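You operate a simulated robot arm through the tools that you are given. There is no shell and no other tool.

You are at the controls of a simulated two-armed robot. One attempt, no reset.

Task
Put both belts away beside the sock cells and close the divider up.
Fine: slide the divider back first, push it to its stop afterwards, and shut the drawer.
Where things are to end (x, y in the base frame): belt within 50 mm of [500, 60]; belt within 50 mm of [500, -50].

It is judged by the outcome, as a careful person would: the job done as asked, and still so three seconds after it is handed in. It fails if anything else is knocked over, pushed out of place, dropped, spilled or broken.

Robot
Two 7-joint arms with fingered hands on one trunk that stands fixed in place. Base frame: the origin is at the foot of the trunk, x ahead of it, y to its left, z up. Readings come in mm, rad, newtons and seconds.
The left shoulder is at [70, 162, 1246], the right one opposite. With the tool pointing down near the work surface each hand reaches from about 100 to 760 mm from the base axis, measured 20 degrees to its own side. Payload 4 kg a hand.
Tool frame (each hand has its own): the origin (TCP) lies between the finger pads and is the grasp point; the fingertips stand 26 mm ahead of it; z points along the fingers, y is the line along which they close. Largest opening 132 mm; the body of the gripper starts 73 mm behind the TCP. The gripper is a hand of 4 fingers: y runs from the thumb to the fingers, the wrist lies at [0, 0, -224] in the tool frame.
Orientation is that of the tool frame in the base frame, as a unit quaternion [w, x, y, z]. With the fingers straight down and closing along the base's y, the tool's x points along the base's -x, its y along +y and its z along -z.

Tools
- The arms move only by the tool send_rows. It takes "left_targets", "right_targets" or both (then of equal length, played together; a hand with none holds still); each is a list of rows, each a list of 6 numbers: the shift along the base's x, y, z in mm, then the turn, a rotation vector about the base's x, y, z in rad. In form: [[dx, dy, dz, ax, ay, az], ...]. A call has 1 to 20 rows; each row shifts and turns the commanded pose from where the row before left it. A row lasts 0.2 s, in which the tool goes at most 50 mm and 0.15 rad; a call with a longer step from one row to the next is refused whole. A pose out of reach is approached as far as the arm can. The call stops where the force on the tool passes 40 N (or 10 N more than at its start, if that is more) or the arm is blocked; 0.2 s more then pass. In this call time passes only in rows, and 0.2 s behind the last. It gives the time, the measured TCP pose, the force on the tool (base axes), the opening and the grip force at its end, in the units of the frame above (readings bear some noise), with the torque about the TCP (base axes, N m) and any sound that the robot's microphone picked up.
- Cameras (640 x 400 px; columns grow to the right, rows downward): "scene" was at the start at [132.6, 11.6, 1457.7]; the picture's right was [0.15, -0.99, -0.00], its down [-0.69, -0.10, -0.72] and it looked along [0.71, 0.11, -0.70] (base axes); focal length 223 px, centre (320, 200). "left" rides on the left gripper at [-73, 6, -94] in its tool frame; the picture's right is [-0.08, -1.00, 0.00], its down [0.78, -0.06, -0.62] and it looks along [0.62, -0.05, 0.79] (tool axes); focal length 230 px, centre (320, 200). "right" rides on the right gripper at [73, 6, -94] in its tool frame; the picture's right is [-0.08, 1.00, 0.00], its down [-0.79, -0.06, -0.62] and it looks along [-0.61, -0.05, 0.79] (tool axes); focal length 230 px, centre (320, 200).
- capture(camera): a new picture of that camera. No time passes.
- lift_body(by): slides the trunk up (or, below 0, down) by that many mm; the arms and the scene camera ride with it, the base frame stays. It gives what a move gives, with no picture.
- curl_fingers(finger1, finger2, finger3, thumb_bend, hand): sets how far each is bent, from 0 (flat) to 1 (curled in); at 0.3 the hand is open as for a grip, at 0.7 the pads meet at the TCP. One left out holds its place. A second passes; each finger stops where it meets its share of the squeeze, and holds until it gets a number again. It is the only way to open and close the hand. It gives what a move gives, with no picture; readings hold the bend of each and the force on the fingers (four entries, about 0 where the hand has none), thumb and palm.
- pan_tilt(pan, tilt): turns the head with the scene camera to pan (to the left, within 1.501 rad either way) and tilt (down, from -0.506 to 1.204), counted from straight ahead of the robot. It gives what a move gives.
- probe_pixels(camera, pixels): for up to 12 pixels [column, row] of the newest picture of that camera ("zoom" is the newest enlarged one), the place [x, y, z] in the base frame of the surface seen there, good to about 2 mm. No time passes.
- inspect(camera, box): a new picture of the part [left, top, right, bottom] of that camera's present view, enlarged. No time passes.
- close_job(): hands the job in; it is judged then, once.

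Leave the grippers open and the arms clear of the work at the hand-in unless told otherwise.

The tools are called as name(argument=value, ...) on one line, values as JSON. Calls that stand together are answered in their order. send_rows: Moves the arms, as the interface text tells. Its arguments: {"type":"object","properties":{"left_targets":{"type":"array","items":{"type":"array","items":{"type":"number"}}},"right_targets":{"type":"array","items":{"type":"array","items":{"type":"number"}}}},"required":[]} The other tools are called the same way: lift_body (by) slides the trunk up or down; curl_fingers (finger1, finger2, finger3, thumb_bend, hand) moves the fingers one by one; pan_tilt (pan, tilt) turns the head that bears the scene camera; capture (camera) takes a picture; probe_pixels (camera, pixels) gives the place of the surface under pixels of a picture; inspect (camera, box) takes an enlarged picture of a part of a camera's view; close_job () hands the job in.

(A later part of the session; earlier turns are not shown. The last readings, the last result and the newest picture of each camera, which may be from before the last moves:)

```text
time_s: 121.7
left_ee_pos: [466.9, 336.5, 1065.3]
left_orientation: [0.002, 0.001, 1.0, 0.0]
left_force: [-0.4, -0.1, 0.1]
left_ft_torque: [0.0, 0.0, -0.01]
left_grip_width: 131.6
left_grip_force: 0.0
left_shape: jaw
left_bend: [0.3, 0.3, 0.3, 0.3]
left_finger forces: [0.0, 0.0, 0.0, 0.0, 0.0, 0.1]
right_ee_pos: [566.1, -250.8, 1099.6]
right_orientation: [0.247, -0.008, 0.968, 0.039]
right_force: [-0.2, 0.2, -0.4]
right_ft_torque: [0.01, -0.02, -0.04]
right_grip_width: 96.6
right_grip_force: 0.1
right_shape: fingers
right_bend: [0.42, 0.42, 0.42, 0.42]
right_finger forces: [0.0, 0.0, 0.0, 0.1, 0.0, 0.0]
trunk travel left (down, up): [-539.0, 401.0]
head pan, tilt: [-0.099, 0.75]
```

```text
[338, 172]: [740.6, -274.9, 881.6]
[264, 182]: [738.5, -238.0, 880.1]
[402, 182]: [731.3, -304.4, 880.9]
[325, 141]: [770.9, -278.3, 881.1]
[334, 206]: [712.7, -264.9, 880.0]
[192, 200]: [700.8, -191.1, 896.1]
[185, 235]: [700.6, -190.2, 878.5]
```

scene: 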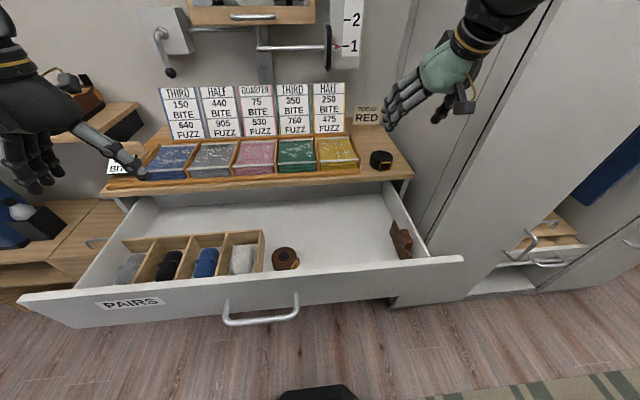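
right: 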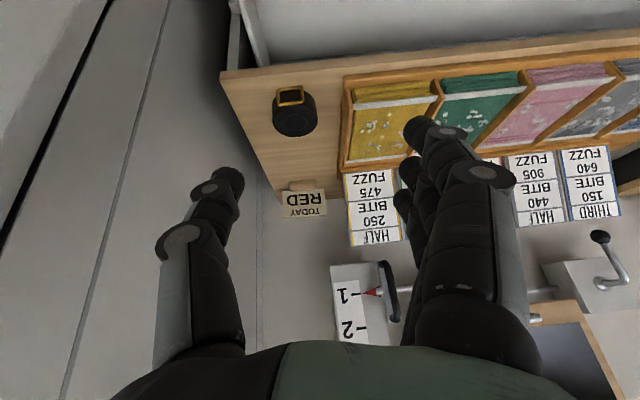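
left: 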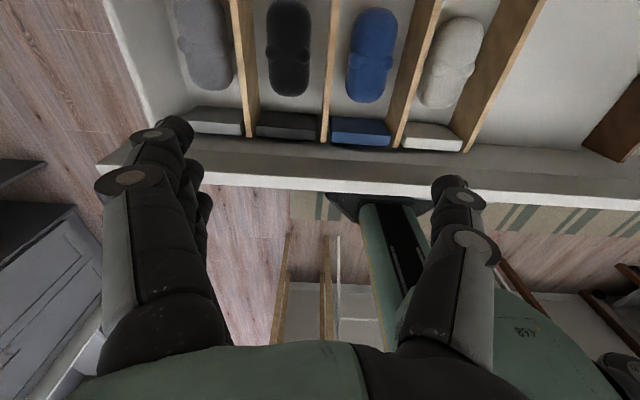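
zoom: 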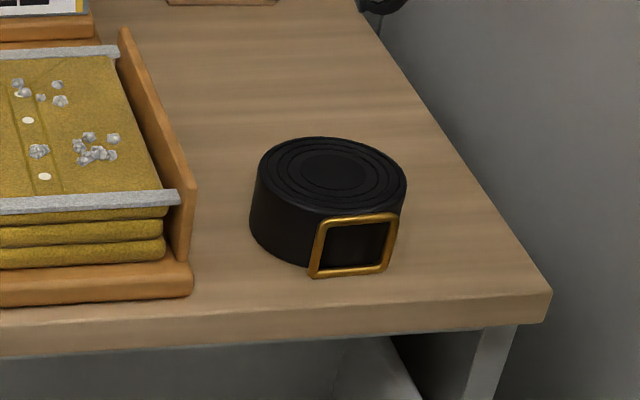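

Black belt centre: (741,-273). I'll move above it at z ≈ 960, levelling out the small leftover roll on the way.

send_rows(right_targets=[[27, -3.7, -23, -0.012, 0, -0.005], [27, -3.7, -23, -0.012, 0, -0.005], [27, -3.7, -23, -0.012, 0, -0.005], [27, -3.7, -23, -0.012, 0, -0.005], [27, -3.7, -23, -0.012, 0, -0.005], [27, -3.7, -23, -0.012, 0, -0.005]])

capture(camera="right")

```text
time_s: 123.1
left_ee_pos: [466.6, 335.7, 1065.6]
left_orientation: [0.001, 0.001, 1.0, 0.0]
left_force: [-0.1, -2.3, 0.0]
left_ft_torque: [-0.02, 0.04, -0.01]
left_grip_width: 131.9
left_grip_force: 0.0
left_shape: jaw
left_bend: [0.3, 0.3, 0.3, 0.3]
left_finger forces: [0.0, 0.1, 0.0, 0.1, 0.0, 0.1]
right_ee_pos: [727.6, -275.1, 957.3]
right_orientation: [0.246, -0.003, 0.969, 0.0]
right_force: [-0.5, 0.6, -0.7]
right_ft_torque: [0.02, -0.01, 0.0]
right_grip_width: 96.4
right_grip_force: 0.1
right_shape: fingers
right_bend: [0.42, 0.42, 0.42, 0.42]
right_finger forces: [0.1, 0.0, 0.0, 0.1, 0.0, 0.1]
trunk travel left (down, up): [-539.0, 401.0]
head pan, tilt: [-0.099, 0.75]
```

```text
taken
```

right: 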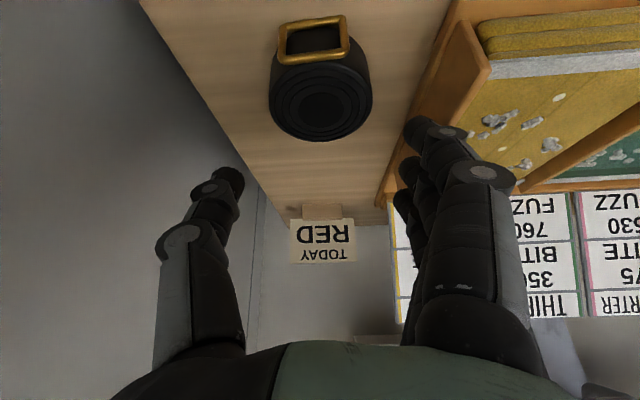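

Level and centred (belt columns 270–372). I'll descend to z ≈ 898, then check.

send_rows(right_targets=[[1, 0.5, -22, 0, 0, 0], [0, 0.5, -20, 0, 0, 0], [0, 0, -17, 0, 0, 0]])

capture(camera="right")

```text
time_s: 123.9
left_ee_pos: [466.5, 335.0, 1065.6]
left_orientation: [0.002, 0.001, 1.0, 0.001]
left_force: [-1.2, -0.5, -0.3]
left_ft_torque: [0.01, -0.03, 0.02]
left_grip_width: 131.8
left_grip_force: 0.1
left_shape: jaw
left_bend: [0.3, 0.3, 0.3, 0.3]
left_finger forces: [0.0, 0.1, 0.0, 0.0, 0.0, 0.0]
right_ee_pos: [729.0, -273.2, 900.4]
right_orientation: [0.246, -0.002, 0.969, -0.001]
right_force: [-0.6, 0.9, 0.3]
right_ft_torque: [0.01, 0.01, 0.0]
right_grip_width: 96.6
right_grip_force: 0.1
right_shape: fingers
right_bend: [0.42, 0.42, 0.42, 0.42]
right_finger forces: [0.1, 0.0, 0.1, 0.0, 0.0, 0.1]
trunk travel left (down, up): [-539.0, 401.0]
head pan, tilt: [-0.099, 0.75]
```

```text
taken
```

right: 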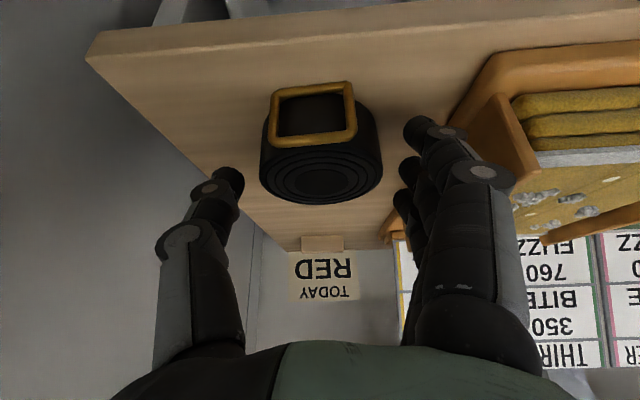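

Good alignment. I'll go down the last 10 mm and close all the fingers as with the brown belt.

send_rows(right_targets=[[0, 0, -6, 0, 0, 0], [0, 0, -3.5, 0, 0, 0]])

curl_fingers(hand="right", finger1=0.6, finger2=0.6, finger3=0.6, thumb_bend=0.6)

send_rows(right_targets=[[0, 0, 5, 0, 0, 0], [0, 0, 10, 0, 0, 0], [0, 0, 15, 0, 0, 0]])

capture(camera="right")

```text
time_s: 124.5
left_ee_pos: [466.5, 336.1, 1066.1]
left_orientation: [0.001, 0.001, 1.0, 0.0]
left_force: [0.3, -0.2, 0.2]
left_ft_torque: [0.0, 0.02, 0.0]
left_grip_width: 131.6
left_grip_force: 0.0
left_shape: jaw
left_bend: [0.3, 0.3, 0.3, 0.3]
left_finger forces: [0.0, 0.1, 0.0, 0.0, 0.0, 0.0]
right_ee_pos: [730.0, -272.1, 890.0]
right_orientation: [0.247, -0.002, 0.969, 0.0]
right_force: [-0.5, -0.9, 2.1]
right_ft_torque: [0.11, 0.01, -0.01]
right_grip_width: 96.5
right_grip_force: 1.3
right_shape: fingers
right_bend: [0.42, 0.42, 0.42, 0.42]
right_finger forces: [2.0, 0.0, 0.1, 0.0, 0.0, 0.0]
trunk travel left (down, up): [-539.0, 401.0]
head pan, tilt: [-0.099, 0.75]
```

```text
time_s: 125.5
left_ee_pos: [465.6, 335.8, 1065.2]
left_orientation: [0.001, 0.001, 1.0, -0.001]
left_force: [-0.7, -1.0, 0.1]
left_ft_torque: [-0.03, -0.02, -0.01]
left_grip_width: 132.1
left_grip_force: 0.0
left_shape: jaw
left_bend: [0.3, 0.3, 0.3, 0.3]
left_finger forces: [0.0, 0.1, 0.0, 0.0, 0.0, 0.0]
right_ee_pos: [729.8, -270.7, 892.8]
right_orientation: [0.247, -0.002, 0.969, 0.0]
right_force: [2.3, 3.7, 9.4]
right_ft_torque: [0.55, 0.04, -0.11]
right_grip_width: 67.8
right_grip_force: 18.1
right_shape: fingers
right_bend: [0.54, 0.5, 0.53, 0.54]
right_finger forces: [12.8, 6.0, 5.0, 0.0, 13.1, 0.0]
trunk travel left (down, up): [-539.0, 401.0]
head pan, tilt: [-0.099, 0.75]
```

```text
time_s: 126.3
left_ee_pos: [465.9, 336.0, 1065.5]
left_orientation: [0.002, 0.001, 1.0, 0.0]
left_force: [0.0, 0.3, 0.2]
left_ft_torque: [0.0, 0.0, 0.0]
left_grip_width: 132.0
left_grip_force: 0.1
left_shape: jaw
left_bend: [0.3, 0.3, 0.3, 0.3]
left_finger forces: [0.0, 0.0, 0.0, 0.0, 0.1, 0.0]
right_ee_pos: [727.9, -272.1, 920.6]
right_orientation: [0.245, -0.003, 0.969, 0.0]
right_force: [-1.1, -0.4, -1.8]
right_ft_torque: [0.01, -0.01, 0.01]
right_grip_width: 66.9
right_grip_force: 13.9
right_shape: fingers
right_bend: [0.54, 0.5, 0.54, 0.54]
right_finger forces: [4.3, 5.3, 4.3, 0.0, 14.1, 0.1]
trunk travel left (down, up): [-539.0, 401.0]
head pan, tilt: [-0.099, 0.75]
```

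```text
taken
```

right: 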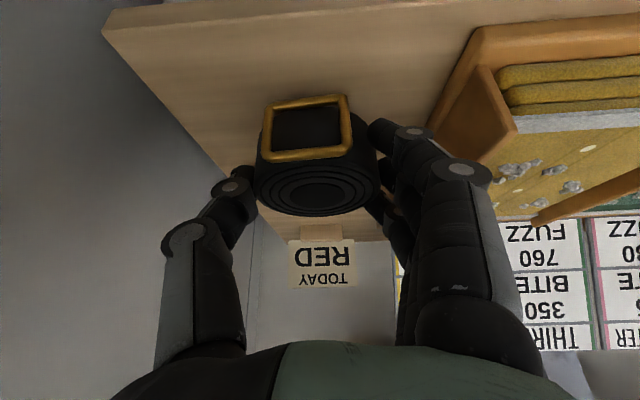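

Firmly held (14 N, three fingers sharing evenly). I'll carry it back over the drawer on the same path as before, then lower the trunk.

send_rows(right_targets=[[-20, 3, 25, 0, 0, 0], [-30, 4, 22, 0, 0, 0], [-32, 4, 20, 0, 0, 0], [-32, 4, 18, 0, 0, 0], [-32, 4, 15, 0, 0, 0], [-30, 3, 8, 0, 0, 0]])

lift_body(by=-150)

```text
time_s: 127.7
left_ee_pos: [465.2, 335.2, 1066.4]
left_orientation: [0.001, 0.001, 1.0, 0.0]
left_force: [-0.5, -0.9, -0.5]
left_ft_torque: [-0.01, -0.03, 0.0]
left_grip_width: 131.8
left_grip_force: 0.0
left_shape: jaw
left_bend: [0.3, 0.3, 0.3, 0.3]
left_finger forces: [0.1, 0.0, 0.0, 0.0, 0.1, 0.0]
right_ee_pos: [552.0, -252.1, 1028.4]
right_orientation: [0.246, -0.004, 0.969, 0.0]
right_force: [-0.9, 1.1, -1.3]
right_ft_torque: [0.0, 0.02, 0.0]
right_grip_width: 66.4
right_grip_force: 14.3
right_shape: fingers
right_bend: [0.54, 0.5, 0.54, 0.54]
right_finger forces: [4.4, 5.3, 4.3, 0.0, 13.9, 0.0]
trunk travel left (down, up): [-539.0, 401.0]
head pan, tilt: [-0.099, 0.75]
```

```text
time_s: 129.4
left_ee_pos: [465.5, 335.6, 916.3]
left_orientation: [0.002, 0.001, 1.0, 0.0]
left_force: [0.6, -0.4, 0.6]
left_ft_torque: [-0.04, 0.01, 0.02]
left_grip_width: 132.1
left_grip_force: 0.1
left_shape: jaw
left_bend: [0.3, 0.3, 0.3, 0.3]
left_finger forces: [0.0, 0.1, 0.1, 0.1, 0.1, 0.0]
right_ee_pos: [554.2, -252.2, 876.9]
right_orientation: [0.246, -0.003, 0.969, 0.001]
right_force: [-0.1, -0.4, -1.8]
right_ft_torque: [0.0, -0.02, 0.0]
right_grip_width: 66.5
right_grip_force: 13.9
right_shape: fingers
right_bend: [0.54, 0.5, 0.54, 0.54]
right_finger forces: [4.4, 5.4, 4.2, 0.0, 13.9, 0.0]
trunk travel left (down, up): [-389.0, 551.0]
head pan, tilt: [-0.099, 0.75]
```

Same state as the first carry. I'll yaw inward 1.0 rad while moving to above the right-hand spot.

send_rows(right_targets=[[-5, 15, 0, 0, 0, 0.143], [-5, 20, 0, 0, 0, 0.143], [-6, 25, 0, 0, 0, 0.143], [-7, 28, 0, 0, 0, 0.143], [-8, 30, 0, 0, 0, 0.143], [-9, 35, 0, 0, 0, 0.143], [-10, 39, 0, 0, 0, 0.142]])

capture(camera="scene")

capture(camera="right")

```text
time_s: 131.1
left_ee_pos: [466.4, 336.4, 915.6]
left_orientation: [0.001, 0.001, 1.0, 0.001]
left_force: [1.1, 0.0, -0.1]
left_ft_torque: [0.01, 0.03, 0.01]
left_grip_width: 132.0
left_grip_force: 0.0
left_shape: jaw
left_bend: [0.3, 0.3, 0.3, 0.3]
left_finger forces: [0.0, 0.0, 0.0, 0.1, 0.0, 0.0]
right_ee_pos: [505.6, -59.7, 876.3]
right_orientation: [0.216, -0.467, 0.849, 0.118]
right_force: [0.2, 0.1, -1.5]
right_ft_torque: [-0.05, 0.03, -0.02]
right_grip_width: 66.5
right_grip_force: 13.8
right_shape: fingers
right_bend: [0.54, 0.5, 0.54, 0.54]
right_finger forces: [4.4, 5.5, 4.4, 0.0, 13.9, 0.0]
trunk travel left (down, up): [-389.0, 551.0]
head pan, tilt: [-0.099, 0.75]
```

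```text
taken
```

scene: 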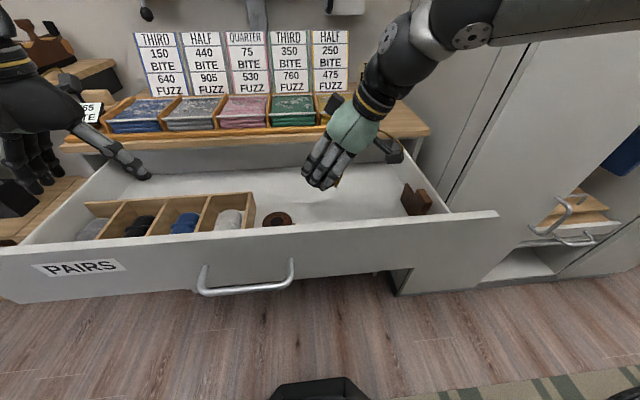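

```text
taken
```

right: 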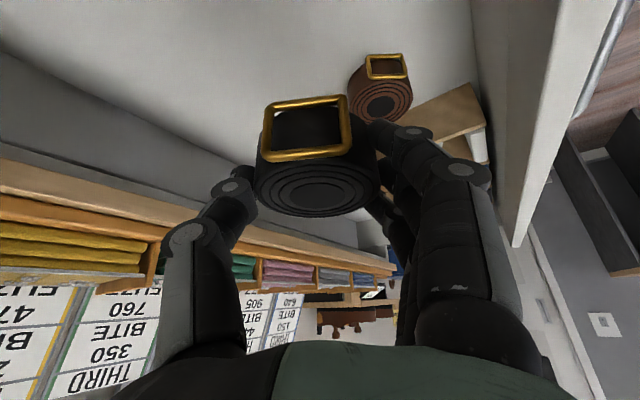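

The black belt is above its spot, and the brown one shows beside it at (380,90) in the hand view. I'll lower to z ≈ 750.

send_rows(right_targets=[[0, 0, -26, 0, 0, 0], [0, 0, -28, 0, 0, 0], [0, 0, -28, 0, 0, 0], [0, 0, -24, 0, 0, 0], [0, 0, -20, 0, 0, 0]])

capture(camera="right")

```text
time_s: 132.2
left_ee_pos: [466.2, 335.7, 915.1]
left_orientation: [0.001, 0.001, 1.0, 0.0]
left_force: [-0.2, -0.6, -1.2]
left_ft_torque: [0.02, 0.0, 0.0]
left_grip_width: 131.8
left_grip_force: 0.1
left_shape: jaw
left_bend: [0.3, 0.3, 0.3, 0.3]
left_finger forces: [0.0, 0.0, 0.0, 0.0, 0.1, 0.0]
right_ee_pos: [503.5, -61.0, 751.1]
right_orientation: [0.217, -0.466, 0.85, 0.117]
right_force: [0.8, 0.7, -0.2]
right_ft_torque: [-0.03, 0.03, -0.03]
right_grip_width: 66.1
right_grip_force: 13.6
right_shape: fingers
right_bend: [0.54, 0.5, 0.54, 0.54]
right_finger forces: [4.4, 5.4, 4.5, 0.0, 13.7, 0.0]
trunk travel left (down, up): [-389.0, 551.0]
head pan, tilt: [-0.099, 0.75]
```

```text
taken
```

right: 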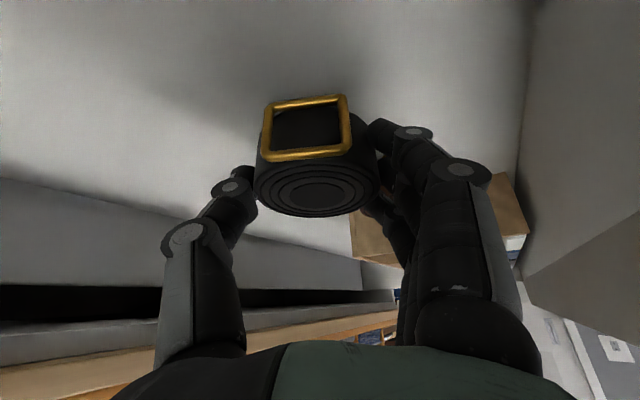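

All clear. I'll lower the last stretch gently to floor contact.

send_rows(right_targets=[[0, 0, -12, 0, 0, 0], [0, 0, -7, 0, 0, 0], [0, 0, -2, 0, 0, 0]])

```text
time_s: 133.1
left_ee_pos: [465.8, 336.4, 914.9]
left_orientation: [0.002, 0.002, 1.0, 0.0]
left_force: [0.4, -0.2, 0.1]
left_ft_torque: [-0.02, -0.02, 0.0]
left_grip_width: 132.0
left_grip_force: 0.1
left_shape: jaw
left_bend: [0.3, 0.3, 0.3, 0.3]
left_finger forces: [0.0, 0.0, 0.1, 0.0, 0.0, 0.0]
right_ee_pos: [505.6, -59.9, 730.4]
right_orientation: [0.215, -0.466, 0.85, 0.117]
right_force: [-1.0, 0.4, -0.3]
right_ft_torque: [-0.01, 0.07, 0.01]
right_grip_width: 66.4
right_grip_force: 14.5
right_shape: fingers
right_bend: [0.54, 0.5, 0.54, 0.54]
right_finger forces: [4.6, 5.3, 4.7, 0.0, 13.8, 0.0]
trunk travel left (down, up): [-389.0, 551.0]
head pan, tilt: [-0.099, 0.75]
```

The force has dropped from -1.6 to about 0, so it's just touching. I'll lower 1 mm more and release.

send_rows(right_targets=[[0, 0, -1.2, 0, 0, 0]])

curl_fingers(hand="right", finger1=0.42, finger2=0.42, finger3=0.42, thumb_bend=0.42)

capture(camera="right")

```text
time_s: 133.4
left_ee_pos: [465.8, 336.1, 916.1]
left_orientation: [0.002, 0.001, 1.0, -0.001]
left_force: [0.3, 0.2, -0.3]
left_ft_torque: [-0.01, -0.01, 0.0]
left_grip_width: 131.7
left_grip_force: 0.1
left_shape: jaw
left_bend: [0.3, 0.3, 0.3, 0.3]
left_finger forces: [0.0, 0.0, 0.0, 0.1, 0.0, 0.0]
right_ee_pos: [505.5, -59.5, 728.7]
right_orientation: [0.217, -0.466, 0.849, 0.118]
right_force: [0.1, 0.5, 1.9]
right_ft_torque: [0.03, 0.09, 0.0]
right_grip_width: 66.6
right_grip_force: 15.7
right_shape: fingers
right_bend: [0.54, 0.5, 0.54, 0.54]
right_finger forces: [6.8, 5.4, 5.0, 0.0, 13.7, 0.1]
trunk travel left (down, up): [-389.0, 551.0]
head pan, tilt: [-0.099, 0.75]
```

```text
time_s: 134.4
left_ee_pos: [466.8, 335.3, 915.5]
left_orientation: [0.002, 0.001, 1.0, 0.0]
left_force: [-0.5, -0.4, -0.2]
left_ft_torque: [0.03, 0.0, -0.02]
left_grip_width: 131.8
left_grip_force: 0.0
left_shape: jaw
left_bend: [0.3, 0.3, 0.3, 0.3]
left_finger forces: [0.0, 0.0, 0.0, 0.0, 0.0, 0.0]
right_ee_pos: [505.3, -59.8, 728.5]
right_orientation: [0.216, -0.467, 0.849, 0.118]
right_force: [-0.4, 0.6, 0.5]
right_ft_torque: [-0.01, -0.01, 0.0]
right_grip_width: 96.4
right_grip_force: 0.0
right_shape: fingers
right_bend: [0.42, 0.42, 0.42, 0.42]
right_finger forces: [0.0, 0.0, 0.0, 0.0, 0.1, 0.1]
trunk travel left (down, up): [-389.0, 551.0]
head pan, tilt: [-0.099, 0.75]
```

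```text
taken
```

right: 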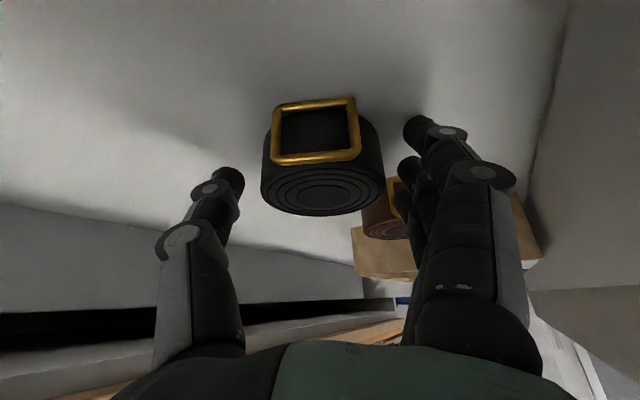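

Released cleanly, with no forces left on any finger. I'll lift straight up and swing back out to the right.

send_rows(right_targets=[[0, 0, 6, 0, 0, 0], [0, 0, 15, 0, 0, 0], [0, 0, 30, 0, 0, 0], [0, 0, 40, 0, 0, 0], [0, 0, 40, 0, 0, 0], [0, 0, 40, 0, 0, 0], [5, -20, 0, 0, 0, 0], [6, -25, 0, 0, 0, 0], [6, -25, 0, 0, 0, 0], [6, -25, 0, 0, 0, 0]])

capture(camera="scene")

```text
time_s: 136.7
left_ee_pos: [466.4, 336.6, 915.8]
left_orientation: [0.002, 0.001, 1.0, 0.0]
left_force: [0.5, -0.2, -0.3]
left_ft_torque: [0.0, -0.03, 0.0]
left_grip_width: 131.7
left_grip_force: 0.0
left_shape: jaw
left_bend: [0.3, 0.3, 0.3, 0.3]
left_finger forces: [0.0, 0.0, 0.0, 0.1, 0.1, 0.0]
right_ee_pos: [526.8, -155.3, 900.4]
right_orientation: [0.216, -0.467, 0.849, 0.118]
right_force: [0.4, -0.2, -0.1]
right_ft_torque: [-0.01, 0.0, -0.04]
right_grip_width: 96.2
right_grip_force: 0.1
right_shape: fingers
right_bend: [0.42, 0.42, 0.42, 0.42]
right_finger forces: [0.0, 0.1, 0.0, 0.0, 0.0, 0.0]
trunk travel left (down, up): [-389.0, 551.0]
head pan, tilt: [-0.099, 0.75]
```

```text
taken
```

scene: 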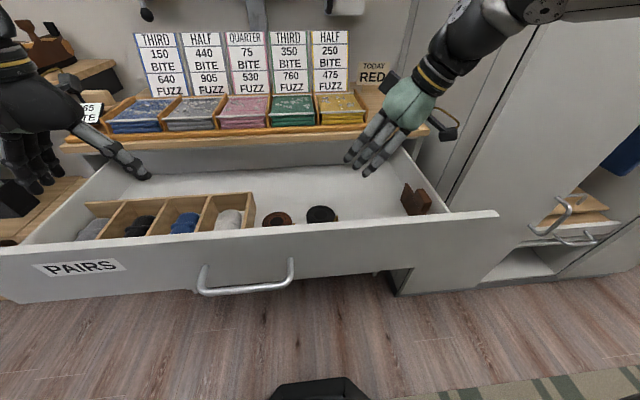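

Both belts are in the drawer, brown at (277,218) and black at (321,213). I'll measure both, and the divider.

inspect(camera="scene", box=[240, 170, 450, 260])

probe_pixels(camera="scene", pixels=[[277, 218], [266, 218], [289, 218], [321, 213], [308, 214], [335, 213], [321, 207], [403, 190], [410, 210], [418, 198], [240, 252], [420, 240]])

```text
3.05 times, centred on (345, 215) of scene
```

zoom: 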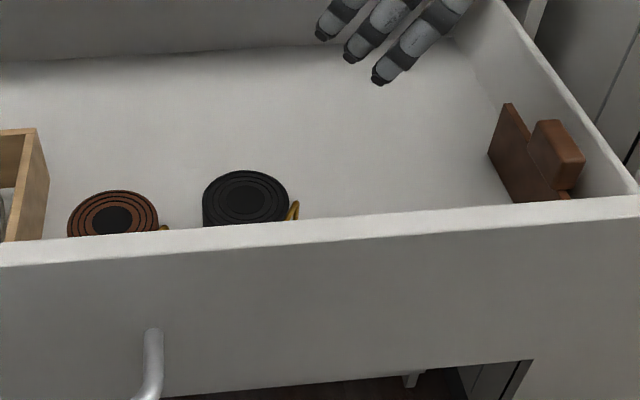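

```text
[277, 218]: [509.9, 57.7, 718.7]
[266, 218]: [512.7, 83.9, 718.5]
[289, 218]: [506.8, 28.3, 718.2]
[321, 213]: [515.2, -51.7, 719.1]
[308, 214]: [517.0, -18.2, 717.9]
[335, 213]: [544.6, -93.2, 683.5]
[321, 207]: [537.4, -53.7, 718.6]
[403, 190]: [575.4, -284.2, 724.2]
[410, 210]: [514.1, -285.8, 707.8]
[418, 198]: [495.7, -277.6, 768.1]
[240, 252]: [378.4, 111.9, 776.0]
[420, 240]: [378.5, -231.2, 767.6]
```

Positions are good: brown (508,56), black (513,-51), each within about 15 mm of its target. Now the divider. It's only about 20 mm from the right wall, so I'll pinch its handle by its two ends (along x) with a straight-down hand and draw it left. First I'll measure the handle precisely.

inspect(camera="scene", box=[385, 175, 445, 225])

probe_pixels(camera="zoom", pixels=[[350, 135], [315, 140], [380, 145], [400, 200], [365, 215], [350, 190], [310, 180], [200, 120], [480, 200], [560, 240]])

```text
8.00 times, centred on (415, 200) of scene
```

zoom: 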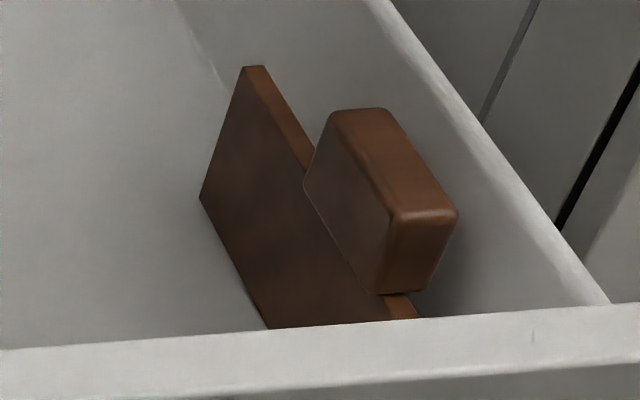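

```text
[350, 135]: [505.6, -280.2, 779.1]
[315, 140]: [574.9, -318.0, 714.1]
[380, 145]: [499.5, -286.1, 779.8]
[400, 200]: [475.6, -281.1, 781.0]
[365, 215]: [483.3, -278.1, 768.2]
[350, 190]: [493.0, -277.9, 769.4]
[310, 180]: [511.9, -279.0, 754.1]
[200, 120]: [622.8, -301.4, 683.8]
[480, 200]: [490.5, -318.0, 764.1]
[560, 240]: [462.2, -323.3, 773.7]
```

The handle spans x ≈ 470–516 and y ≈ -278 to -298, with its top at z 780. I'll raise the trunk 150 mm for a comfortable straight-down posture, then bring the hand vertical while moving over the handle.

lift_body(by=150)

send_rows(right_targets=[[-5, -20, 0, -0.105, 0.0675, 0], [-5, -20, 0, -0.105, 0.0675, 0], [-5, -20, 0, -0.105, 0.0675, 0], [-5, -20, 0, -0.105, 0.0675, 0]])

```text
time_s: 138.4
left_ee_pos: [466.4, 335.2, 1065.0]
left_orientation: [0.001, 0.002, 1.0, 0.001]
left_force: [0.9, 0.9, -0.2]
left_ft_torque: [0.0, -0.01, 0.03]
left_grip_width: 131.6
left_grip_force: 0.0
left_shape: jaw
left_bend: [0.3, 0.3, 0.3, 0.3]
left_finger forces: [0.0, 0.0, 0.0, 0.1, 0.1, 0.1]
right_ee_pos: [526.7, -154.0, 1050.4]
right_orientation: [0.216, -0.466, 0.85, 0.118]
right_force: [0.6, 0.2, -0.3]
right_ft_torque: [0.02, 0.0, 0.02]
right_grip_width: 96.4
right_grip_force: 0.1
right_shape: fingers
right_bend: [0.42, 0.42, 0.42, 0.42]
right_finger forces: [0.1, 0.1, 0.0, 0.0, 0.1, 0.0]
trunk travel left (down, up): [-539.0, 401.0]
head pan, tilt: [-0.099, 0.75]
```

```text
time_s: 139.4
left_ee_pos: [464.5, 334.5, 1065.3]
left_orientation: [0.002, 0.0, 1.0, 0.001]
left_force: [0.1, 0.4, 0.5]
left_ft_torque: [-0.01, 0.01, 0.02]
left_grip_width: 131.8
left_grip_force: 0.1
left_shape: jaw
left_bend: [0.3, 0.3, 0.3, 0.3]
left_finger forces: [0.0, 0.1, 0.0, 0.1, 0.1, 0.0]
right_ee_pos: [492.0, -243.0, 1034.3]
right_orientation: [0.002, -0.482, 0.876, 0.001]
right_force: [-0.1, 0.1, -0.3]
right_ft_torque: [0.02, -0.04, 0.02]
right_grip_width: 96.7
right_grip_force: 0.0
right_shape: fingers
right_bend: [0.42, 0.42, 0.42, 0.42]
right_finger forces: [0.1, 0.0, 0.0, 0.1, 0.0, 0.0]
right hand out of reach, approached as far as the arm can: row 4
trunk travel left (down, up): [-539.0, 401.0]
head pan, tilt: [-0.099, 0.75]
```

The hand is vertical now (slightly limited at that height). I'll lower 70 mm and continue the yaw to 1.57.

send_rows(right_targets=[[0, -5, -35, 0, 0, 0], [0, -5, -35, 0, 0, 0], [0, -5, -10, 0, 0, 0.1425], [0, -5, -10, 0, 0, 0.1425], [0, -5, -10, 0, 0, 0.1425], [0, -5, -10, 0, 0, 0.1425]])

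capture(camera="right")

capture(camera="scene")

```text
time_s: 140.8
left_ee_pos: [467.1, 335.1, 1066.1]
left_orientation: [0.002, 0.001, 1.0, -0.001]
left_force: [-0.3, -0.1, -0.8]
left_ft_torque: [0.02, -0.01, -0.01]
left_grip_width: 131.9
left_grip_force: 0.1
left_shape: jaw
left_bend: [0.3, 0.3, 0.3, 0.3]
left_finger forces: [0.0, 0.0, 0.0, 0.0, 0.1, 0.1]
right_ee_pos: [491.0, -272.4, 926.2]
right_orientation: [0.001, 0.709, -0.705, 0.001]
right_force: [-0.1, 0.0, -0.1]
right_ft_torque: [-0.03, -0.02, 0.02]
right_grip_width: 96.5
right_grip_force: 0.0
right_shape: fingers
right_bend: [0.42, 0.42, 0.42, 0.42]
right_finger forces: [0.0, 0.0, 0.0, 0.0, 0.1, 0.1]
trunk travel left (down, up): [-539.0, 401.0]
head pan, tilt: [-0.099, 0.75]
```

```text
taken
```

right: 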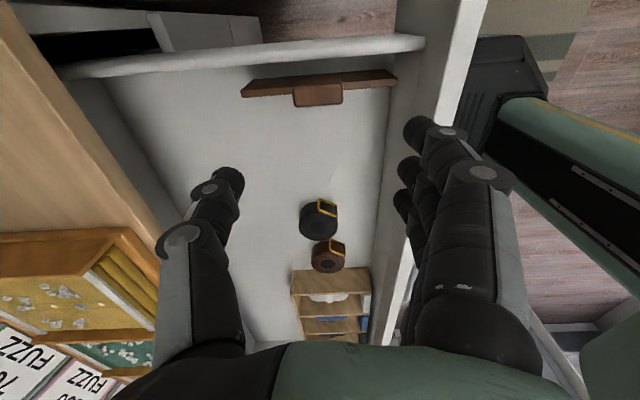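

```text
taken
```

scene: 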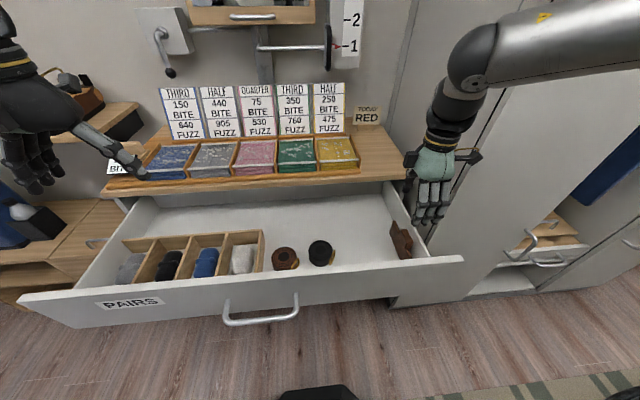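

Vertical and aligned: in the hand view the handle (318,93) is centred between thumb and fingers, and both belts and the sock cells are visible beyond. I'll descend to z ≈ 812 over the handle at y ≈ -281.

send_rows(right_targets=[[1, -5, -30, 0, 0, 0], [1, -4, -30, 0, 0, 0], [0, 0, -30, 0, 0, 0], [0, 0, -24, 0, 0, 0]])

capture(camera="right")

inspect(camera="scene", box=[370, 170, 470, 280])

```text
time_s: 141.8
left_ee_pos: [467.3, 335.5, 1064.5]
left_orientation: [0.001, 0.001, 1.0, 0.0]
left_force: [0.1, -0.8, 0.3]
left_ft_torque: [0.05, -0.01, -0.02]
left_grip_width: 131.9
left_grip_force: 0.1
left_shape: jaw
left_bend: [0.3, 0.3, 0.3, 0.3]
left_finger forces: [0.1, 0.0, 0.1, 0.0, 0.0, 0.0]
right_ee_pos: [492.1, -281.5, 811.7]
right_orientation: [0.001, 0.708, -0.706, -0.001]
right_force: [-0.5, -1.2, -1.0]
right_ft_torque: [0.0, -0.01, -0.03]
right_grip_width: 96.9
right_grip_force: 0.1
right_shape: fingers
right_bend: [0.42, 0.42, 0.42, 0.42]
right_finger forces: [0.0, 0.1, 0.0, 0.1, 0.1, 0.1]
trunk travel left (down, up): [-539.0, 401.0]
head pan, tilt: [-0.099, 0.75]
```

```text
taken
```

right: 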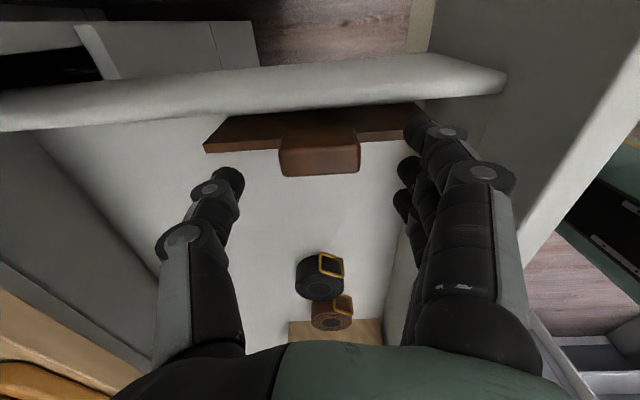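

```text
3.64 times, centred on (420, 225) of scene
```

zoom: 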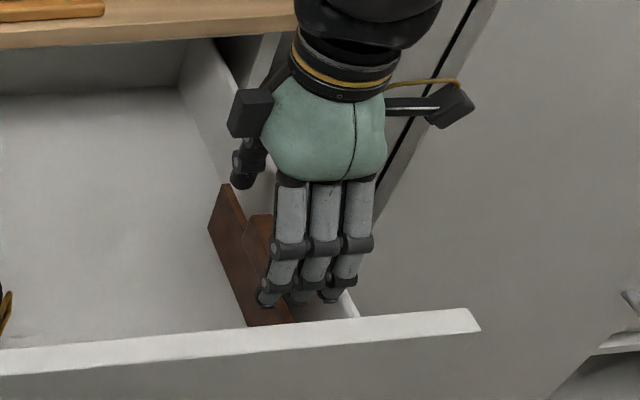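

The fingers straddle the handle along x as intended. I'll descend 28 mm so the tips sit just above the board beside the handle's ends.

send_rows(right_targets=[[0, 0, -14, 0, 0, 0], [0, 0, -10, 0, 0, 0], [0, 0, -4, 0, 0, 0]])

capture(camera="right")

```text
time_s: 142.6
left_ee_pos: [466.3, 336.4, 1065.8]
left_orientation: [0.002, 0.001, 1.0, 0.001]
left_force: [1.4, -0.5, -0.3]
left_ft_torque: [-0.02, 0.0, 0.02]
left_grip_width: 131.8
left_grip_force: 0.0
left_shape: jaw
left_bend: [0.3, 0.3, 0.3, 0.3]
left_finger forces: [0.0, 0.0, 0.0, 0.0, 0.1, 0.1]
right_ee_pos: [492.9, -282.7, 783.0]
right_orientation: [0.001, 0.708, -0.706, 0.001]
right_force: [0.0, 0.2, 0.1]
right_ft_torque: [-0.02, -0.01, 0.01]
right_grip_width: 96.5
right_grip_force: 0.1
right_shape: fingers
right_bend: [0.42, 0.42, 0.42, 0.42]
right_finger forces: [0.0, 0.0, 0.0, 0.0, 0.0, 0.0]
trunk travel left (down, up): [-539.0, 401.0]
head pan, tilt: [-0.099, 0.75]
```

```text
taken
```

right: 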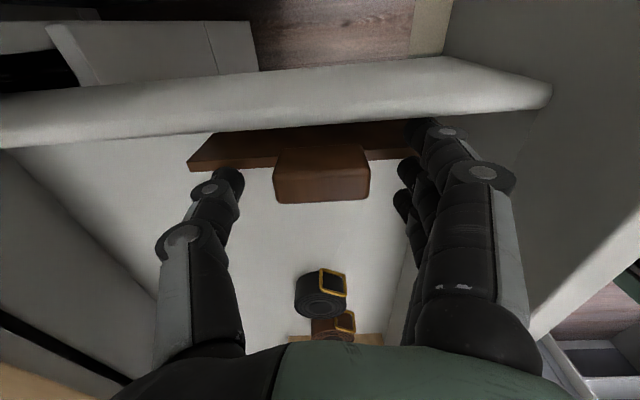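

In position with no forces. I'll close finger 2 and the thumb on the handle's ends, leaving fingers 1 and 3 open.

curl_fingers(hand="right", finger2=0.66, thumb_bend=0.66)

capture(camera="right")

```text
time_s: 143.6
left_ee_pos: [467.5, 336.2, 1065.2]
left_orientation: [0.002, 0.001, 1.0, 0.0]
left_force: [-0.3, -1.1, -0.6]
left_ft_torque: [0.02, 0.0, -0.03]
left_grip_width: 132.1
left_grip_force: 0.1
left_shape: jaw
left_bend: [0.3, 0.3, 0.3, 0.3]
left_finger forces: [0.0, 0.1, 0.0, 0.0, 0.0, 0.0]
right_ee_pos: [494.4, -281.5, 783.0]
right_orientation: [0.002, 0.708, -0.706, 0.0]
right_force: [1.2, -0.4, -3.3]
right_ft_torque: [0.0, 0.05, 0.0]
right_grip_width: 71.0
right_grip_force: 8.3
right_shape: fingers
right_bend: [0.42, 0.55, 0.42, 0.62]
right_finger forces: [0.1, 7.6, 0.0, 0.1, 8.8, 0.0]
trunk travel left (down, up): [-539.0, 401.0]
head pan, tilt: [-0.099, 0.75]
```

```text
taken
```

right: 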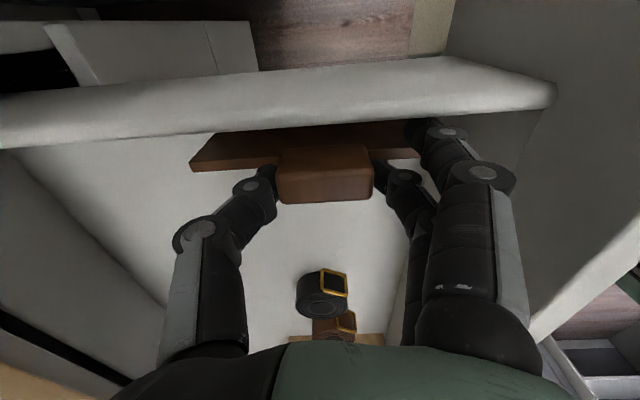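

The handle is pinched (7.6 and 8.8 N). I'll draw it left (+y) in 12 mm steps.

send_rows(right_targets=[[0, 6, 0, 0, 0, 0], [0, 12, 0, 0, 0, 0], [0, 12, 0, 0, 0, 0], [0, 12, 0, 0, 0, 0], [0, 12, 0, 0, 0, 0]])

capture(camera="right")

```text
time_s: 144.8
left_ee_pos: [466.8, 335.6, 1065.3]
left_orientation: [0.001, 0.001, 1.0, 0.0]
left_force: [0.3, 0.5, 0.6]
left_ft_torque: [-0.02, 0.01, 0.01]
left_grip_width: 131.9
left_grip_force: 0.0
left_shape: jaw
left_bend: [0.3, 0.3, 0.3, 0.3]
left_finger forces: [0.0, 0.1, 0.0, 0.1, 0.0, 0.1]
right_ee_pos: [494.2, -228.5, 782.9]
right_orientation: [0.001, 0.709, -0.706, 0.0]
right_force: [1.2, -1.1, -2.0]
right_ft_torque: [-0.03, 0.07, 0.0]
right_grip_width: 70.7
right_grip_force: 8.1
right_shape: fingers
right_bend: [0.42, 0.54, 0.42, 0.62]
right_finger forces: [0.0, 7.7, 0.0, 0.0, 8.7, 0.0]
trunk travel left (down, up): [-539.0, 401.0]
head pan, tilt: [-0.099, 0.75]
```

```text
taken
```

right: 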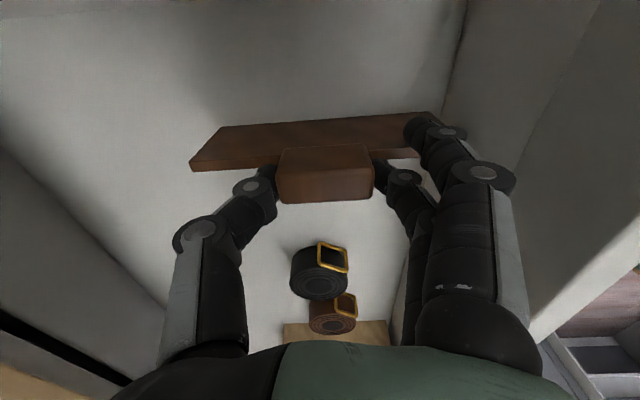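

The divider follows the hand nicely. I'll continue another 60 mm.

send_rows(right_targets=[[0, 12, 0, 0, 0, 0], [0, 12, 0, 0, 0, 0], [0, 12, 0, 0, 0, 0], [0, 12, 0, 0, 0, 0], [0, 12, 0, 0, 0, 0]])

capture(camera="right")

```text
time_s: 146.0
left_ee_pos: [467.1, 335.0, 1065.5]
left_orientation: [0.001, 0.001, 1.0, 0.0]
left_force: [-0.3, 0.4, 0.4]
left_ft_torque: [-0.01, 0.0, -0.02]
left_grip_width: 131.9
left_grip_force: 0.0
left_shape: jaw
left_bend: [0.3, 0.3, 0.3, 0.3]
left_finger forces: [0.1, 0.0, 0.0, 0.0, 0.0, 0.1]
right_ee_pos: [495.1, -168.1, 783.9]
right_orientation: [0.002, 0.709, -0.706, 0.001]
right_force: [-0.7, -1.9, -3.4]
right_ft_torque: [-0.08, 0.1, 0.02]
right_grip_width: 69.6
right_grip_force: 8.0
right_shape: fingers
right_bend: [0.42, 0.54, 0.42, 0.62]
right_finger forces: [0.0, 8.5, 0.0, 0.1, 7.2, 0.1]
trunk travel left (down, up): [-539.0, 401.0]
head pan, tilt: [-0.099, 0.75]
```

```text
taken
```

right: 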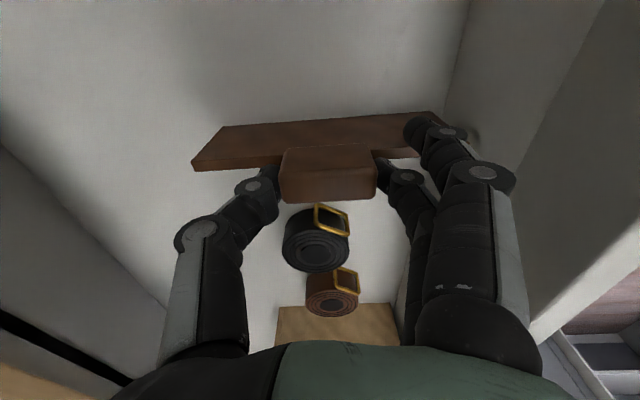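

The divider's handle is now around y -165 to -185. I'll draw it 14 mm more within comfortable reach, then release and lift. For the final push I'll go behind it.

send_rows(right_targets=[[0, 8, 0, 0, 0, 0], [0, 6, 0, 0, 0, 0]])

curl_fingers(hand="right", finger2=0.42, thumb_bend=0.42)

send_rows(right_targets=[[0, 0, 15, 0, 0, 0], [0, 0, 30, 0, 0, 0], [0, -10, 35, 0, 0, 0], [0, -20, 10, 0.1, 0, 0], [0, -25, 0, 0.1, 0, 0], [0, -25, 0, 0.1, 0, 0]])

capture(camera="right")

capture(camera="scene")

```text
time_s: 146.6
left_ee_pos: [466.4, 335.1, 1065.9]
left_orientation: [0.001, 0.002, 1.0, 0.0]
left_force: [-0.1, 0.5, -0.6]
left_ft_torque: [0.01, 0.03, -0.01]
left_grip_width: 131.9
left_grip_force: 0.1
left_shape: jaw
left_bend: [0.3, 0.3, 0.3, 0.3]
left_finger forces: [0.1, 0.0, 0.0, 0.0, 0.0, 0.0]
right_ee_pos: [489.5, -163.9, 785.9]
right_orientation: [-0.001, 0.709, -0.706, -0.001]
right_force: [0.7, -1.7, -11.1]
right_ft_torque: [-0.07, -0.03, -0.01]
right_grip_width: 69.6
right_grip_force: 7.6
right_shape: fingers
right_bend: [0.42, 0.53, 0.42, 0.62]
right_finger forces: [0.0, 6.7, 0.0, 0.0, 7.7, 0.0]
right hand out of reach, approached as far as the arm can: row 1, 2
trunk travel left (down, up): [-539.0, 401.0]
head pan, tilt: [-0.099, 0.75]
```

```text
time_s: 147.6
left_ee_pos: [466.7, 336.2, 1065.8]
left_orientation: [0.001, 0.001, 1.0, 0.0]
left_force: [0.7, 0.2, 0.3]
left_ft_torque: [-0.02, 0.03, -0.02]
left_grip_width: 131.8
left_grip_force: 0.1
left_shape: jaw
left_bend: [0.3, 0.3, 0.3, 0.3]
left_finger forces: [0.0, 0.0, 0.0, 0.0, 0.0, 0.1]
right_ee_pos: [489.7, -163.4, 787.4]
right_orientation: [-0.001, 0.708, -0.706, -0.001]
right_force: [-0.1, 0.1, 0.0]
right_ft_torque: [0.03, 0.03, 0.01]
right_grip_width: 96.3
right_grip_force: 0.0
right_shape: fingers
right_bend: [0.42, 0.42, 0.42, 0.42]
right_finger forces: [0.0, 0.0, 0.0, 0.1, 0.1, 0.1]
trunk travel left (down, up): [-539.0, 401.0]
head pan, tilt: [-0.099, 0.75]
```

```text
time_s: 149.0
left_ee_pos: [465.0, 334.1, 1066.4]
left_orientation: [0.002, 0.0, 1.0, 0.0]
left_force: [0.3, 0.3, 0.9]
left_ft_torque: [0.01, -0.06, 0.01]
left_grip_width: 131.7
left_grip_force: 0.1
left_shape: jaw
left_bend: [0.3, 0.3, 0.3, 0.3]
left_finger forces: [0.0, 0.0, 0.0, 0.1, 0.0, 0.0]
right_ee_pos: [489.7, -242.4, 874.7]
right_orientation: [-0.106, 0.701, -0.697, -0.107]
right_force: [-0.2, 0.7, 0.0]
right_ft_torque: [0.03, -0.02, 0.0]
right_grip_width: 96.3
right_grip_force: 0.2
right_shape: fingers
right_bend: [0.42, 0.42, 0.42, 0.42]
right_finger forces: [0.1, 0.0, 0.0, 0.1, 0.1, 0.0]
trunk travel left (down, up): [-539.0, 401.0]
head pan, tilt: [-0.099, 0.75]
```

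```text
taken
```

right: 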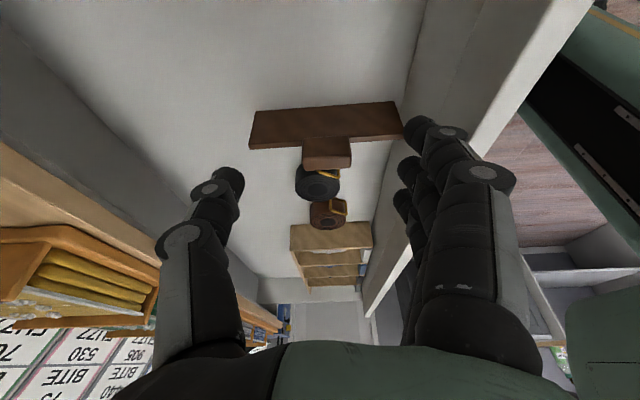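

```text
taken
```

scene: 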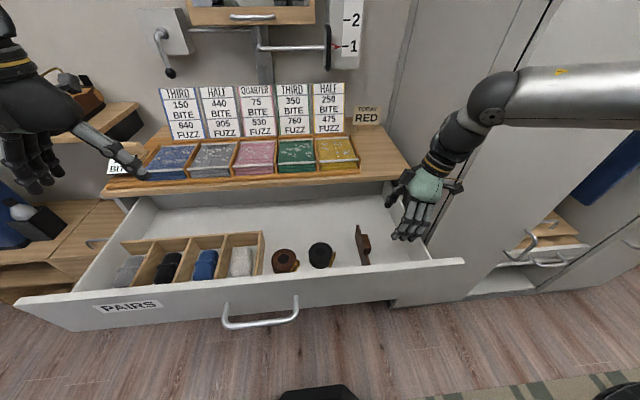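

The divider now stands at (362,245), with the hand clear to its right. I'll measure it, and close the fingers to make a firm pusher.

inspect(camera="scene", box=[260, 215, 400, 285])

probe_pixels(camera="scene", pixels=[[356, 228], [362, 262], [365, 240], [368, 245], [321, 254], [285, 260], [309, 254], [333, 254]])

curl_fingers(hand="right", finger1=0.68, finger2=0.68, finger3=0.68, thumb_bend=0.66)

```text
4.57 times, centred on (330, 250) of scene
```

zoom: 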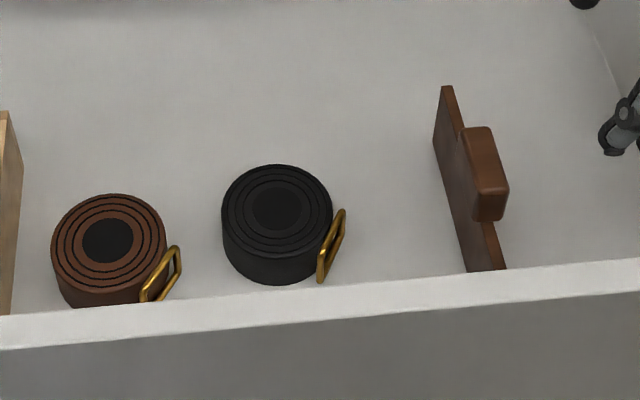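

```text
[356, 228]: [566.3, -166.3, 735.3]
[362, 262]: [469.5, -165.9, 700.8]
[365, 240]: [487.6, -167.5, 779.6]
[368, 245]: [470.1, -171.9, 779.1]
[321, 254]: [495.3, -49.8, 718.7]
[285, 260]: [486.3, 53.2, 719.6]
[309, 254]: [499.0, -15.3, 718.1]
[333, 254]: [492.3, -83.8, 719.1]
```

```text
time_s: 150.0
left_ee_pos: [466.2, 335.6, 1065.0]
left_orientation: [0.002, 0.001, 1.0, 0.0]
left_force: [-0.4, -1.0, 0.1]
left_ft_torque: [0.01, 0.03, -0.01]
left_grip_width: 131.8
left_grip_force: 0.1
left_shape: jaw
left_bend: [0.3, 0.3, 0.3, 0.3]
left_finger forces: [0.0, 0.1, 0.1, 0.0, 0.1, 0.1]
right_ee_pos: [489.4, -241.1, 875.3]
right_orientation: [-0.105, 0.701, -0.698, -0.106]
right_force: [-0.9, -0.5, 0.0]
right_ft_torque: [0.01, 0.0, -0.02]
right_grip_width: 20.8
right_grip_force: 0.1
right_shape: fingers
right_bend: [0.68, 0.68, 0.68, 0.66]
right_finger forces: [0.0, 0.0, 0.0, 0.0, 0.1, 0.0]
trunk travel left (down, up): [-539.0, 401.0]
head pan, tilt: [-0.099, 0.75]
```

The belts appear about 18 mm nearer in x, so the drawer may have slid out a little while I handled the divider. I'll check the drawer's face.

capture(camera="scene")

probe_pixels(camera="scene", pixels=[[200, 300], [350, 290], [420, 275], [228, 318], [296, 312], [260, 245], [262, 265], [320, 252], [283, 259], [463, 259], [18, 298]])

```text
taken
```

scene: 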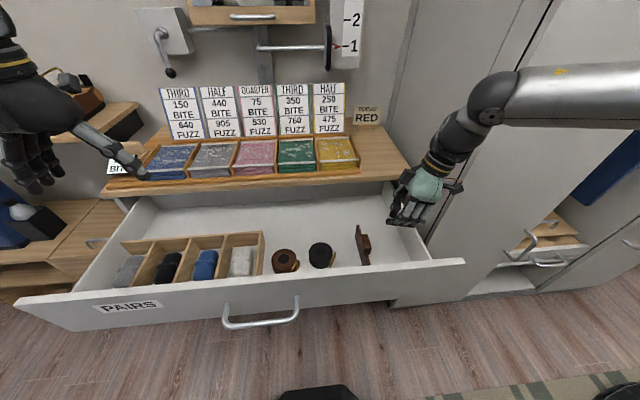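

```text
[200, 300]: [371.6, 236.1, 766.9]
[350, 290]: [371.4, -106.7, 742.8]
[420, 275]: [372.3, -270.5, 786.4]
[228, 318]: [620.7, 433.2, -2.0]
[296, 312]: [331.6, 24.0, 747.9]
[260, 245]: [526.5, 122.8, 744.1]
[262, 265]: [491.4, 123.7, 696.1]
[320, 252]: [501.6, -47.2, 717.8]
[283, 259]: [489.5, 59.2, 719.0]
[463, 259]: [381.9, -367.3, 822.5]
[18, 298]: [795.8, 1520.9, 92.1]
```

The drawer face is at x ≈ 372, about 9 mm from its start, which is harmless. Now I'll lower the closed hand to the right of the divider, to z ≈ 785.

send_rows(right_targets=[[-1, 0, -25, 0, 0, 0], [-1, 0, -25, 0, 0, 0], [-1, 0, -22, 0, 0, 0], [0, 0, -18, 0, 0, 0]])

capture(camera="right")

inspect(camera="scene", box=[300, 190, 460, 290])

```text
time_s: 151.0
left_ee_pos: [466.9, 335.4, 1065.6]
left_orientation: [0.001, 0.001, 1.0, 0.0]
left_force: [0.2, 0.5, 0.7]
left_ft_torque: [-0.01, -0.01, 0.01]
left_grip_width: 132.0
left_grip_force: 0.0
left_shape: jaw
left_bend: [0.3, 0.3, 0.3, 0.3]
left_finger forces: [0.1, 0.0, 0.1, 0.1, 0.0, 0.0]
right_ee_pos: [485.4, -242.5, 785.6]
right_orientation: [-0.106, 0.7, -0.698, -0.106]
right_force: [-0.7, 0.4, 1.2]
right_ft_torque: [-0.02, -0.03, -0.01]
right_grip_width: 20.9
right_grip_force: 0.1
right_shape: fingers
right_bend: [0.68, 0.68, 0.68, 0.66]
right_finger forces: [0.1, 0.0, 0.0, 0.0, 0.0, 0.1]
trunk travel left (down, up): [-539.0, 401.0]
head pan, tilt: [-0.099, 0.75]
```

```text
taken
```

right: 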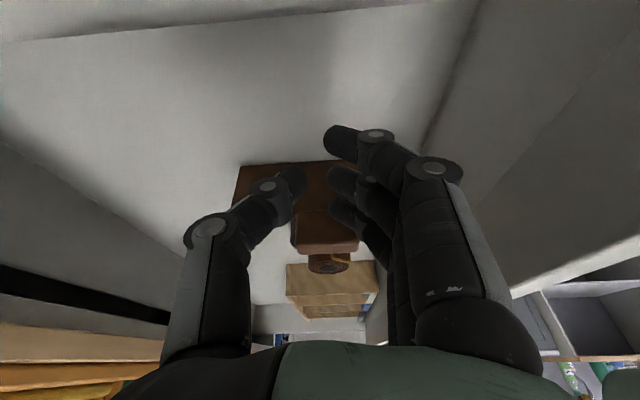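

```text
4.00 times, centred on (380, 240) of scene
```

zoom: 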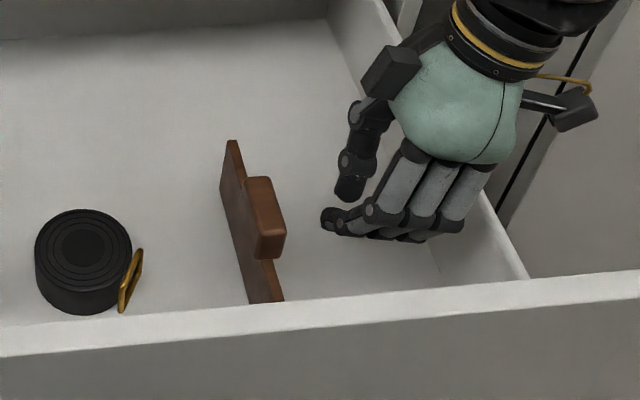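

Well placed, with the fingertips right of the handle and free. I'll push left (+y) in 10 mm steps.

send_rows(right_targets=[[0, 10, 0, 0, 0, 0], [0, 10, 0, 0, 0, 0], [0, 10, 0, 0, 0, 0], [0, 10, 0, 0, 0, 0], [0, 10, 0, 0, 0, 0], [0, 10, 0, 0, 0, 0]])

inspect(camera="scene", box=[250, 190, 410, 290])

```text
time_s: 152.4
left_ee_pos: [466.3, 336.2, 1065.7]
left_orientation: [0.002, 0.001, 1.0, 0.0]
left_force: [0.1, 0.0, -0.1]
left_ft_torque: [0.02, 0.01, 0.0]
left_grip_width: 131.9
left_grip_force: 0.0
left_shape: jaw
left_bend: [0.3, 0.3, 0.3, 0.3]
left_finger forces: [0.0, 0.1, 0.1, 0.0, 0.0, 0.0]
right_ee_pos: [485.6, -182.2, 785.5]
right_orientation: [-0.105, 0.701, -0.698, -0.106]
right_force: [0.3, -2.6, 0.0]
right_ft_torque: [-0.03, 0.0, 0.05]
right_grip_width: 21.0
right_grip_force: 1.2
right_shape: fingers
right_bend: [0.68, 0.68, 0.68, 0.66]
right_finger forces: [0.0, 0.0, 2.1, 0.1, 0.0, 0.0]
trunk travel left (down, up): [-539.0, 401.0]
head pan, tilt: [-0.099, 0.75]
```

```text
4.00 times, centred on (330, 240) of scene
```

zoom: 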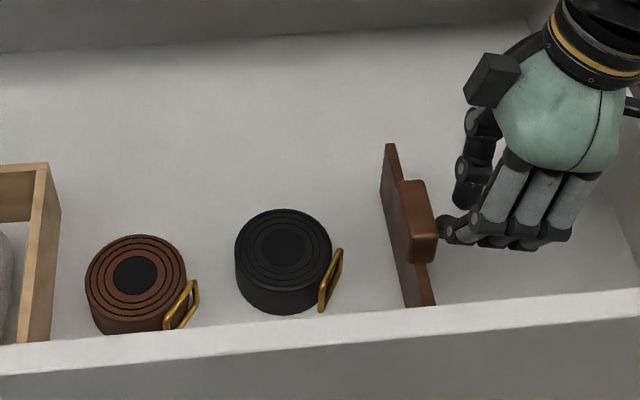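

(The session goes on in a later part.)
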